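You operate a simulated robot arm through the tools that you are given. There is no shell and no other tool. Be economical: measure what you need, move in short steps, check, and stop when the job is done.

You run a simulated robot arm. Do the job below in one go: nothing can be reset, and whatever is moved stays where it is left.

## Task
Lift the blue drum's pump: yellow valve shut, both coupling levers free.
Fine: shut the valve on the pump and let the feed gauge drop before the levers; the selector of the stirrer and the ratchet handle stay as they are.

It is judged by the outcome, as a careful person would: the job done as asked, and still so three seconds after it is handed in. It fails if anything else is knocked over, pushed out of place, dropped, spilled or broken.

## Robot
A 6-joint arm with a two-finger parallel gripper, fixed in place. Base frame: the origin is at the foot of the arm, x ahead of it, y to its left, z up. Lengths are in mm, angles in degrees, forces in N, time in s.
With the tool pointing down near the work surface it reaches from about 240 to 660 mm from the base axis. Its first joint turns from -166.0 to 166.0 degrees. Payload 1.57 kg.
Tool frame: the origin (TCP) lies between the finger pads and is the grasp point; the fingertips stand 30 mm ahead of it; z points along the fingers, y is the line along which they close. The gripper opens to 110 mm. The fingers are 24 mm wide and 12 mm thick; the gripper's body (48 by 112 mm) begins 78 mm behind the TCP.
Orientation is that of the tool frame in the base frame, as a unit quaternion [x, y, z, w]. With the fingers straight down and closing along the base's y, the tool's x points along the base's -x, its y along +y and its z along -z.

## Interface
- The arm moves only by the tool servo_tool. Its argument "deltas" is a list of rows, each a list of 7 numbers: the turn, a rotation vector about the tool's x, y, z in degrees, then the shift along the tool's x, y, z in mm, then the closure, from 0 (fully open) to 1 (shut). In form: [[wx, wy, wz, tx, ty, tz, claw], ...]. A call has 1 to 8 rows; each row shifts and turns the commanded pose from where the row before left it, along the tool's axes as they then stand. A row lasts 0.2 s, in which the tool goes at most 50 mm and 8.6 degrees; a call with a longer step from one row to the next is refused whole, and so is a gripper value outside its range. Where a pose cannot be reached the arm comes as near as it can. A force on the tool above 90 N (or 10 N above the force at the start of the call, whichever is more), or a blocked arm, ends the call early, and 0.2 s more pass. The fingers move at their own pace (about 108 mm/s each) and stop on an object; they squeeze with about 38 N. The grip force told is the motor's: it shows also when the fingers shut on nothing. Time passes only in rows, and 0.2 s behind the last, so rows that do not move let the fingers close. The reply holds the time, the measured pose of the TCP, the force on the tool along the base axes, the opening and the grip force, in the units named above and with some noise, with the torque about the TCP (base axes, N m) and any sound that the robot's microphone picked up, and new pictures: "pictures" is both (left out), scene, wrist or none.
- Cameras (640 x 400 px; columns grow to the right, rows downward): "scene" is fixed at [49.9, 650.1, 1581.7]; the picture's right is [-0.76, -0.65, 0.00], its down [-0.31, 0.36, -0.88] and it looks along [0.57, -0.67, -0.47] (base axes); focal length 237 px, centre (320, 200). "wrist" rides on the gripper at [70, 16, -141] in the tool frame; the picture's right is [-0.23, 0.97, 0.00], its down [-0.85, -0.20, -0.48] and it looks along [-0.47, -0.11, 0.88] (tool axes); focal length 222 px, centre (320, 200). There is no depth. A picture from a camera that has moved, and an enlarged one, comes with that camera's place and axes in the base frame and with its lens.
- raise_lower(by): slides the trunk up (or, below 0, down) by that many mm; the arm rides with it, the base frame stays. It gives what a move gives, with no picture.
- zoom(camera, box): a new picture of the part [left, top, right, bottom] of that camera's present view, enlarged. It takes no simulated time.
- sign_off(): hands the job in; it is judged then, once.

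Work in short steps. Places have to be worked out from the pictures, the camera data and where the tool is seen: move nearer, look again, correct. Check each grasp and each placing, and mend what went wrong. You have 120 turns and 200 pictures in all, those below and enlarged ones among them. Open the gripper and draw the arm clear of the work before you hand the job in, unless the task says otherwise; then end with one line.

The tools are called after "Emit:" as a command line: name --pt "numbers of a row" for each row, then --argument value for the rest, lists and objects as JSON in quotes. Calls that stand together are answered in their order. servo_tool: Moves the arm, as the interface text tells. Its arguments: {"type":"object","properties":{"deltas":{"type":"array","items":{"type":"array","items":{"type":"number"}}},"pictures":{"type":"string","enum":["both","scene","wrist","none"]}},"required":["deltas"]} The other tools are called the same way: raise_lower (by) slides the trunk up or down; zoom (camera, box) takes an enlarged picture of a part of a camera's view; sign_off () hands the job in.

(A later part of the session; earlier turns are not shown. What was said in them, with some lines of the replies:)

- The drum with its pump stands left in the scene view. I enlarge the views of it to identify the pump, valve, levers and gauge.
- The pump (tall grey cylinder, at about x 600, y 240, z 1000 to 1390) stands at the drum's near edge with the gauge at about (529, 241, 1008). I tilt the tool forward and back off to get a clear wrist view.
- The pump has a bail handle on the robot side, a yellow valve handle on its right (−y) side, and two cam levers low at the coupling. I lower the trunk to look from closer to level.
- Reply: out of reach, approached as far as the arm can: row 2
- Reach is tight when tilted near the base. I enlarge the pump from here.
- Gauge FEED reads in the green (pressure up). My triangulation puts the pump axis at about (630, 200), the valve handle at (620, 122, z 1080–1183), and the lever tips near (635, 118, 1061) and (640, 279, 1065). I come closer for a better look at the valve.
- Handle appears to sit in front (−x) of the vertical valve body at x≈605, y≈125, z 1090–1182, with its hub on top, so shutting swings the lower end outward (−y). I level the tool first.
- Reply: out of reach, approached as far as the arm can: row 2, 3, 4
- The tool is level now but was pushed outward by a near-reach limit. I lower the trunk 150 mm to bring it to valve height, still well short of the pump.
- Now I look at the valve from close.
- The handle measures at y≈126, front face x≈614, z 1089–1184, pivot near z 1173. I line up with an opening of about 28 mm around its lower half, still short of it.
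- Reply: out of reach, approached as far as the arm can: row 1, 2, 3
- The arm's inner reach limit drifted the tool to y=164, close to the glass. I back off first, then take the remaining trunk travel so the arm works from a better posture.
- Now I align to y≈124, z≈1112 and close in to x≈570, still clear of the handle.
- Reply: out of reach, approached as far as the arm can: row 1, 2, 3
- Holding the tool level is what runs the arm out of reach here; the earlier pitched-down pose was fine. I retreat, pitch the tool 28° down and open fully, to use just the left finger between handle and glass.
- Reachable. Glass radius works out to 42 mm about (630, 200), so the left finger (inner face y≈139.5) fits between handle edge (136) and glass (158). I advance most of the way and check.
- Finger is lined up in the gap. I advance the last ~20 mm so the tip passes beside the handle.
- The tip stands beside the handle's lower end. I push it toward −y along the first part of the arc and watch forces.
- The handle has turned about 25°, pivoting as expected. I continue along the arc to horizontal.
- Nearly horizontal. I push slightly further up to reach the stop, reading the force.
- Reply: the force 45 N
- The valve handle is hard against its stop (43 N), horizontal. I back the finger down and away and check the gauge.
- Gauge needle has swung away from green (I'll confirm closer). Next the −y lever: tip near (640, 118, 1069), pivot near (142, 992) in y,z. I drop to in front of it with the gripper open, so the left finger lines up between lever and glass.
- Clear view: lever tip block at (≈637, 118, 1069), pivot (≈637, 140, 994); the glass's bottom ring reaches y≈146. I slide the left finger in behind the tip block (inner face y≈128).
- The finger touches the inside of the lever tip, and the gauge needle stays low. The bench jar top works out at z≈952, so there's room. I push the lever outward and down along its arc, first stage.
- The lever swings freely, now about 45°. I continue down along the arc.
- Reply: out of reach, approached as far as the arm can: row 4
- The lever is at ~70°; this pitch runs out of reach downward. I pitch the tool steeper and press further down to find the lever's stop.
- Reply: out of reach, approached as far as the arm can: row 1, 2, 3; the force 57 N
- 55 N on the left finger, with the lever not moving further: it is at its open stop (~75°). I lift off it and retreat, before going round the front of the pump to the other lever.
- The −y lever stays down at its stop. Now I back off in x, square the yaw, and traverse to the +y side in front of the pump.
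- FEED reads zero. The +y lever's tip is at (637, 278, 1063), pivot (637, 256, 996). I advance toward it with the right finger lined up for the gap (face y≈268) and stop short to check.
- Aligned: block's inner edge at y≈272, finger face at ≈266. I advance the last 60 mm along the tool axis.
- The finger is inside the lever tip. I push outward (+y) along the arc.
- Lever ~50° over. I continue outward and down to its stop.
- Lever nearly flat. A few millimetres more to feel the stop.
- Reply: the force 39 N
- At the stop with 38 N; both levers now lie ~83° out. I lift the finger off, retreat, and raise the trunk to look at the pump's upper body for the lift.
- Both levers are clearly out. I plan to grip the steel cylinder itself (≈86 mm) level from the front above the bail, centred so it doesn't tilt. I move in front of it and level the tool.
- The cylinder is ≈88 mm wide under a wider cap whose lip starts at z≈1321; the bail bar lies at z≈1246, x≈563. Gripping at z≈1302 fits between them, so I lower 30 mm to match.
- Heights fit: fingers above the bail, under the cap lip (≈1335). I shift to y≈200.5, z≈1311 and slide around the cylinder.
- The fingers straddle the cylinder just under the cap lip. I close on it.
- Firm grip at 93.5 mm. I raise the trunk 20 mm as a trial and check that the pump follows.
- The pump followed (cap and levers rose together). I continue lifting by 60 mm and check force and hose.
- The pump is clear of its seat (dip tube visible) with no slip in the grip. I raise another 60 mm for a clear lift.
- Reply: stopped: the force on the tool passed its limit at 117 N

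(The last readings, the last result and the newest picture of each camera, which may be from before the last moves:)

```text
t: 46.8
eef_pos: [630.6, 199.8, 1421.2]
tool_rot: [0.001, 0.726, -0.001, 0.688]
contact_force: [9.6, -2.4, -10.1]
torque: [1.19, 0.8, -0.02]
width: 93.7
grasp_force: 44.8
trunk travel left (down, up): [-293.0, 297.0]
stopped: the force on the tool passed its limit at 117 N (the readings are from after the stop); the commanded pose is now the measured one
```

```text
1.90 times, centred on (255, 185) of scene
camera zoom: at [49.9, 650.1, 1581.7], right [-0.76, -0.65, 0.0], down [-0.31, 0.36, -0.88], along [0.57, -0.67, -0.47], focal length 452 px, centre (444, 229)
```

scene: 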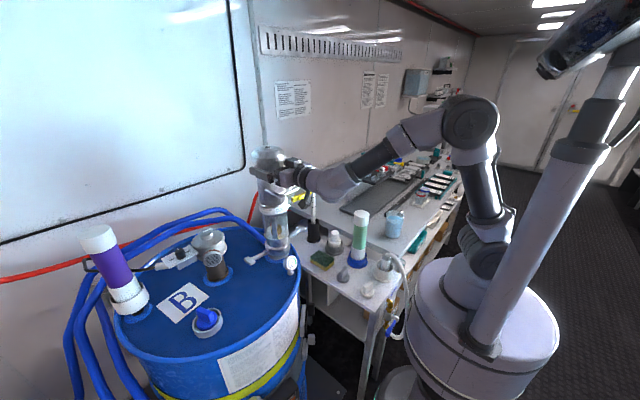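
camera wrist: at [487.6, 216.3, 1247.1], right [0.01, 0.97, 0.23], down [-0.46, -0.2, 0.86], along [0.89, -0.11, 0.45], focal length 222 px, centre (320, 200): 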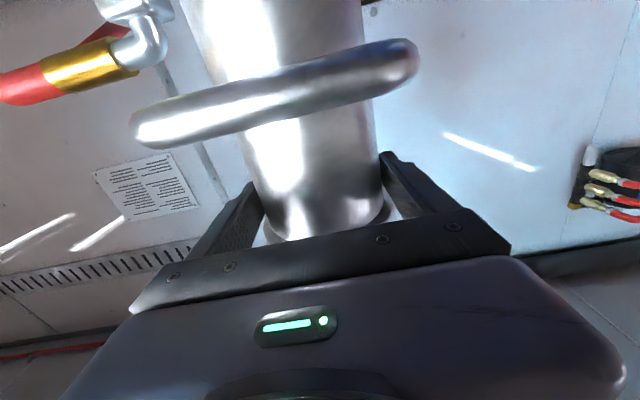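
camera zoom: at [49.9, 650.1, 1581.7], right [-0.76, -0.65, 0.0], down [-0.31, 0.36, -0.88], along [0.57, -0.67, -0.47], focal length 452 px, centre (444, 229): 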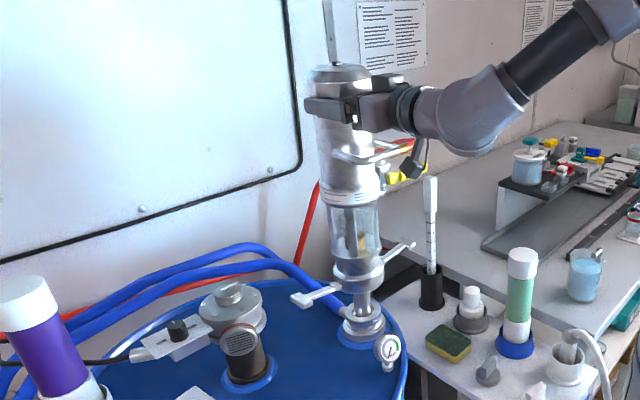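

A hard stop at ~105 mm of lift (end of travel). I ease back 12 mm to take the strain off, keep the grip, and check.

Emit:
raise_lower --by -12

Emit:
servo_tool --pt "0 0 0 0 0 0 1" --pt "0 0 0 0 0 0 1" --pictures "both"

Emit:
zoom --camera "scene" --box '[215, 110, 335, 290]'

```text
t: 47.4
eef_pos: [631.4, 200.1, 1409.2]
tool_rot: [0.001, 0.724, -0.001, 0.689]
contact_force: [14.6, -1.0, 1.6]
torque: [0.87, -1.29, -0.43]
width: 93.4
grasp_force: 45.0
trunk travel left (down, up): [-281.0, 309.0]
```

```text
t: 48.0
eef_pos: [630.3, 199.8, 1409.5]
tool_rot: [0.002, 0.725, -0.002, 0.689]
contact_force: [16.0, -0.3, 5.4]
torque: [1.36, -0.4, -0.59]
width: 93.2
grasp_force: 45.1
trunk travel left (down, up): [-281.0, 309.0]
camera wrist: at [486.4, 216.2, 1346.3], right [0.01, 0.97, 0.23], down [-0.44, -0.2, 0.88], along [0.9, -0.11, 0.42], focal length 222 px, centre (320, 200)
```

scene: 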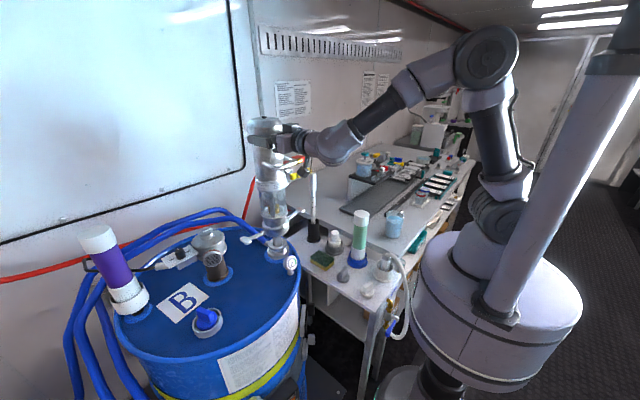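
wrist: 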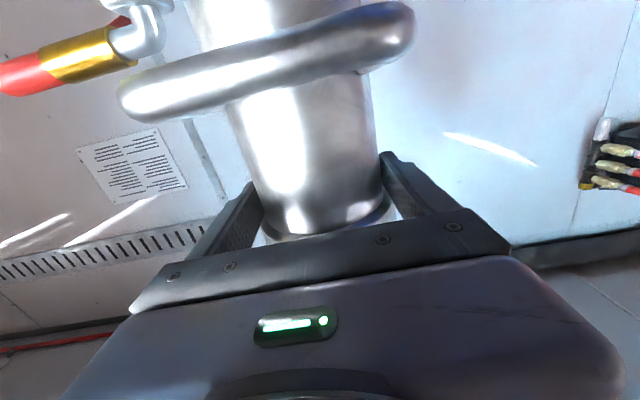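

```text
2.22 times, centred on (275, 200) of scene
camera zoom: at [49.9, 650.1, 1581.7], right [-0.76, -0.65, 0.0], down [-0.31, 0.36, -0.88], along [0.57, -0.67, -0.47], focal length 528 px, centre (420, 200)
```

zoom: 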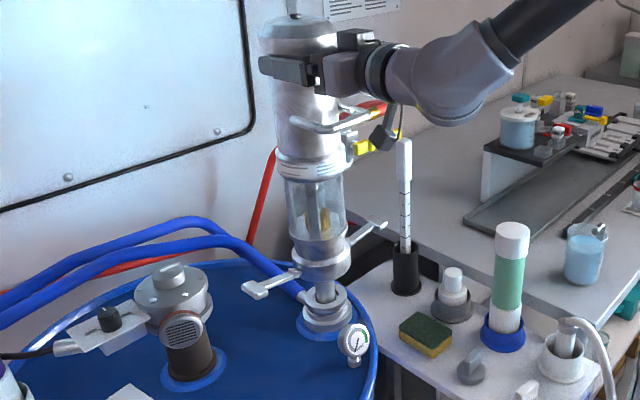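

The pump is ~90 mm up and seems to put no weight on the tool (z force ≈ +5 N), so it may hold itself on its guide. I test this safely: loosen by ~1.5 mm per side with the fingers still under the cap lip, which would catch it.

Emit:
servo_tool --pt "0 0 0 0 0 0 0.13" --pt "0 0 0 0 0 0 0.125" --pt "0 0 0 0 0 0 0.125" --pictures "wrist"

Emit:
zoom --camera "scene" --box '[215, 110, 335, 290]'

```text
t: 48.8
eef_pos: [628.8, 201.1, 1409.9]
tool_rot: [0.0, 0.725, -0.001, 0.689]
contact_force: [-1.8, -0.4, -2.7]
torque: [0.13, -0.04, -0.03]
width: 96.2
grasp_force: 0.1
trunk travel left (down, up): [-281.0, 309.0]
camera wrist: at [483.8, 216.6, 1346.5], right [0.01, 0.97, 0.23], down [-0.44, -0.2, 0.88], along [0.9, -0.11, 0.42], focal length 222 px, centre (320, 200)
```

wrist: 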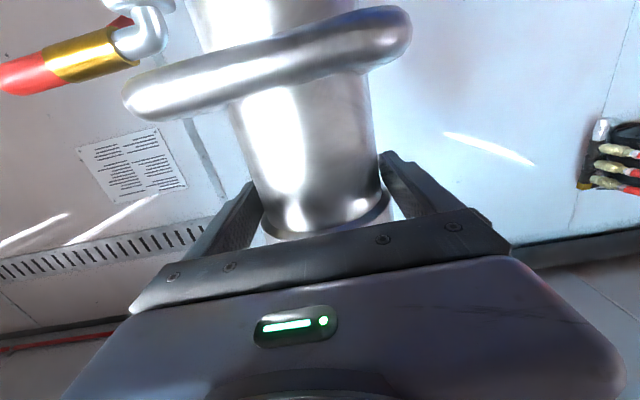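

```text
2.22 times, centred on (275, 200) of scene
camera zoom: at [49.9, 650.1, 1581.7], right [-0.76, -0.65, 0.0], down [-0.31, 0.36, -0.88], along [0.57, -0.67, -0.47], focal length 528 px, centre (420, 200)
```

zoom: 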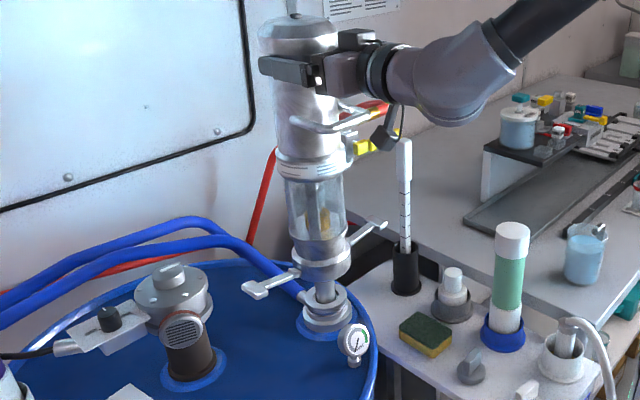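

The pump has not sunk. To be sure it isn't resting on the fingers by the lip, I lower the loose fingers 6 mm and wait.

Emit:
servo_tool --pt "0 0 0 3 0 0 0.125" --pt "0 0 0 3 0 0 0.125" --pt "0 0 0 0 0 0 0.125" --pt "0 0 0 0 0 0 0.125" --pt "0 0 0 0 0 0 0.125" --pt "0 0 0 0 0 0 0.125" --pictures "wrist"

Emit:
zoom --camera "scene" --box '[215, 110, 335, 290]'

```text
t: 50.1
eef_pos: [626.1, 199.5, 1402.9]
tool_rot: [0.001, 0.724, -0.002, 0.69]
contact_force: [-0.1, -0.4, -1.3]
torque: [0.0, 0.02, 0.0]
width: 96.2
grasp_force: 0.1
trunk travel left (down, up): [-281.0, 309.0]
camera wrist: at [483.6, 215.6, 1340.2], right [0.01, 0.97, 0.23], down [-0.44, -0.2, 0.88], along [0.9, -0.11, 0.42], focal length 222 px, centre (320, 200)
```

wrist: 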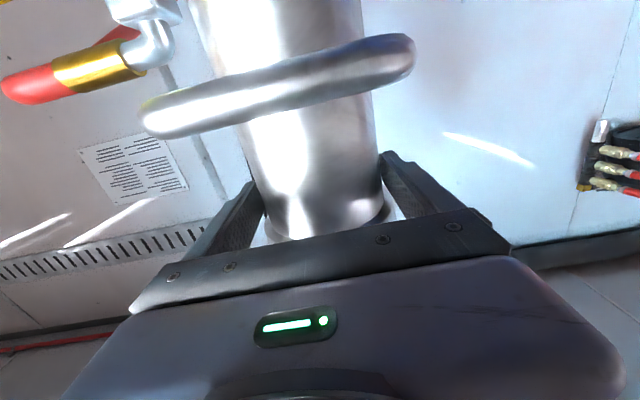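

```text
2.22 times, centred on (275, 200) of scene
camera zoom: at [49.9, 650.1, 1581.7], right [-0.76, -0.65, 0.0], down [-0.31, 0.36, -0.88], along [0.57, -0.67, -0.47], focal length 528 px, centre (420, 200)
```

zoom: 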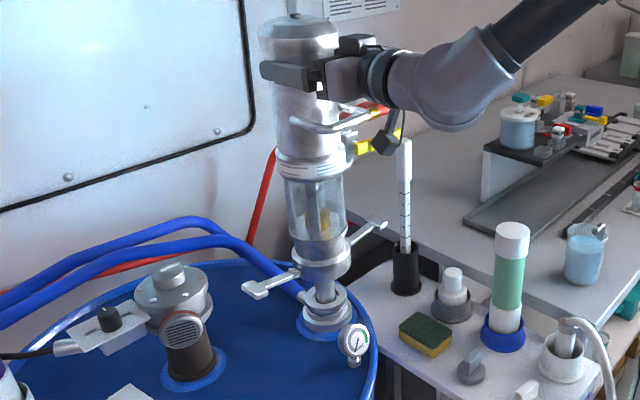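

The fingers moved down freely (≈0 N) and the pump stayed put, so it holds itself. I re-grip, bring it back up a few millimetres toward its end stop for margin, then release.

Emit:
servo_tool --pt "0 0 0 0 0 0 1" --pt "0 0 0 0 0 0 1" --pt "0 0 0 -4 0 0 1" --pt "0 0 0 -4 0 0 1" --pt "0 0 0 0 0 0 1" --pictures "none"

Emit:
zoom --camera "scene" --box '[215, 110, 335, 290]'

```text
t: 51.4
eef_pos: [627.5, 200.6, 1410.0]
tool_rot: [0.001, 0.724, -0.002, 0.689]
contact_force: [0.7, 0.9, -5.3]
torque: [1.55, 0.87, -0.18]
width: 93.4
grasp_force: 45.4
trunk travel left (down, up): [-281.0, 309.0]
```

```text
2.22 times, centred on (275, 200) of scene
camera zoom: at [49.9, 650.1, 1581.7], right [-0.76, -0.65, 0.0], down [-0.31, 0.36, -0.88], along [0.57, -0.67, -0.47], focal length 528 px, centre (420, 200)
```

zoom: 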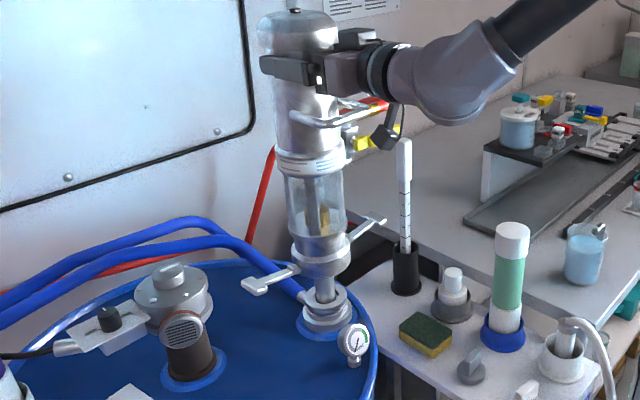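

Raised a few millimetres more with low force. I release gently, opening in stages and waiting, while still in place.

Emit:
servo_tool --pt "0 0 0 0 0 0 0.125" --pt "0 0 0 0 0 0 0.125" --pt "0 0 0 4 0 0 0" --pt "0 0 0 0 0 0 0" --pt "0 0 0 0 0 0 0" --pt "0 0 0 0 0 0 0" --pictures "wrist"

Emit:
zoom --camera "scene" --box '[215, 110, 335, 290]'

```text
t: 52.8
eef_pos: [626.7, 200.0, 1408.1]
tool_rot: [0.001, 0.725, -0.002, 0.689]
contact_force: [0.1, 0.4, 0.0]
torque: [0.04, 0.0, -0.01]
width: 109.8
grasp_force: 0.0
trunk travel left (down, up): [-281.0, 309.0]
camera wrist: at [482.6, 216.4, 1344.7], right [0.01, 0.97, 0.23], down [-0.44, -0.2, 0.88], along [0.9, -0.11, 0.42], focal length 222 px, centre (320, 200)
```

wrist: 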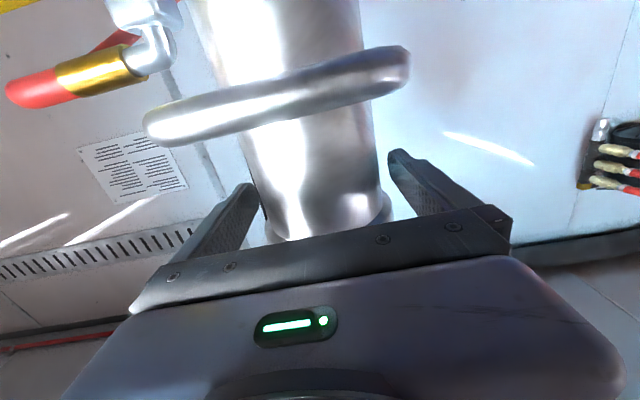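

```text
2.22 times, centred on (275, 200) of scene
camera zoom: at [49.9, 650.1, 1581.7], right [-0.76, -0.65, 0.0], down [-0.31, 0.36, -0.88], along [0.57, -0.67, -0.47], focal length 528 px, centre (420, 200)
```

zoom: 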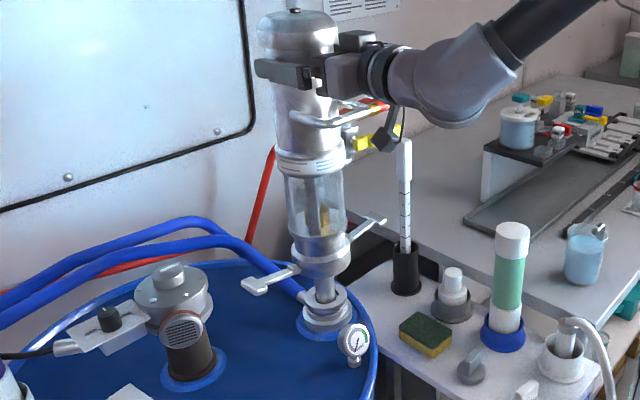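

The pump stays lifted with the gripper fully open and no force. I withdraw straight back.

Emit:
servo_tool --pt "0 0 0 0 0 -15 0" --pt "0 0 0 0 0 -25 0" --pt "0 0 0 0 0 -30 0" --pt "0 0 0 0 0 -30 0" --pt "0 0 0 0 0 -30 0" --pt "0 0 0 0 0 0 0" --pictures "wrist"

Emit:
zoom --camera "scene" --box '[155, 110, 355, 300]'

```text
t: 54.1
eef_pos: [497.0, 201.0, 1412.6]
tool_rot: [0.001, 0.724, -0.003, 0.689]
contact_force: [0.4, -0.4, 0.2]
torque: [-0.01, 0.01, 0.01]
width: 109.9
grasp_force: 0.0
trunk travel left (down, up): [-281.0, 309.0]
camera wrist: at [352.1, 216.2, 1349.8], right [0.01, 0.97, 0.22], down [-0.44, -0.2, 0.88], along [0.9, -0.11, 0.42], focal length 222 px, centre (320, 200)
```

wrist: 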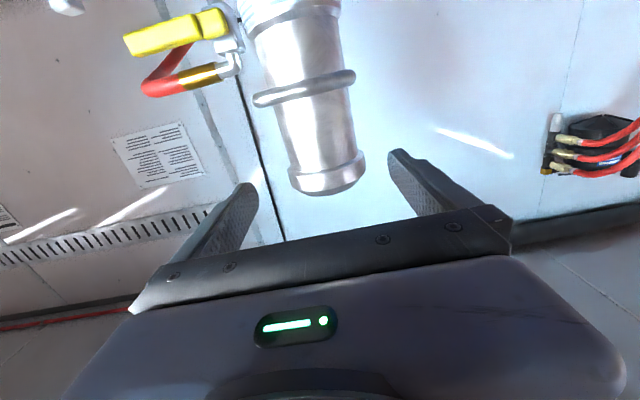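

```text
2.11 times, centred on (255, 205) of scene
camera zoom: at [49.9, 650.1, 1581.7], right [-0.76, -0.65, 0.0], down [-0.31, 0.36, -0.88], along [0.57, -0.67, -0.47], focal length 500 px, centre (457, 190)
```

zoom: 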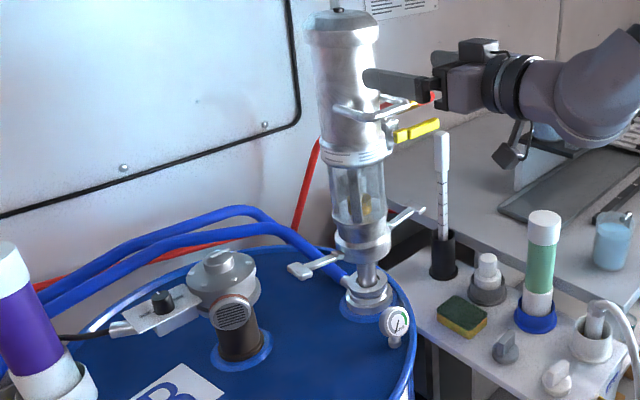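

Arm is clear; pump up, valve horizontal, both levers out. I wait a few seconds with a little more retreat and compare once more.

Emit:
servo_tool --pt "0 0 0 -10 0 -10 0" --pt "0 0 0 0 0 0 0" --pt "0 0 0 0 0 0 0" --pt "0 0 0 0 0 0 0" --pt "0 0 0 0 0 0 0" --pt "0 0 0 0 0 0 0" --pt "0 0 0 0 0 0 0" --pt "0 0 0 0 0 0 0" --pictures "none"

Emit:
zoom --camera "scene" --box '[155, 110, 355, 300]'

```text
t: 56.0
eef_pos: [486.6, 201.3, 1426.8]
tool_rot: [0.001, 0.724, -0.002, 0.69]
contact_force: [0.5, 1.0, 0.4]
torque: [-0.01, 0.02, 0.01]
width: 109.8
grasp_force: 0.1
trunk travel left (down, up): [-281.0, 309.0]
```

```text
2.11 times, centred on (255, 205) of scene
camera zoom: at [49.9, 650.1, 1581.7], right [-0.76, -0.65, 0.0], down [-0.31, 0.36, -0.88], along [0.57, -0.67, -0.47], focal length 500 px, centre (457, 190)
```

zoom: 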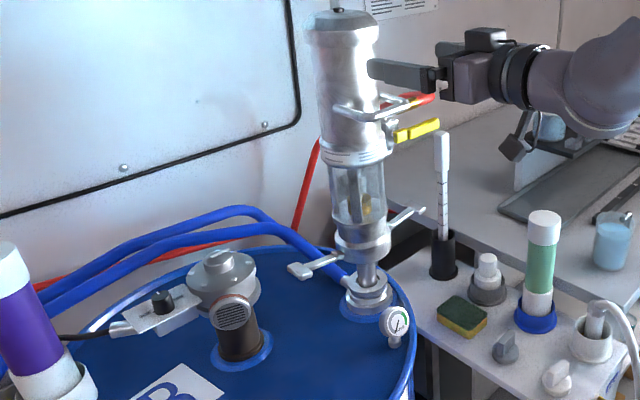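

Nothing has moved: the pump is still lifted and everything else is in place. I hand in.

Emit:
sign_off

```text
The job is handed in.
```

The blue drum's pump is lifted about 85 mm: I shut the yellow valve first, the feed gauge fell to zero, then I freed both coupling levers; it held its height with the gripper open and the arm clear, and the stirrer selector and ratchet handle were not touched.
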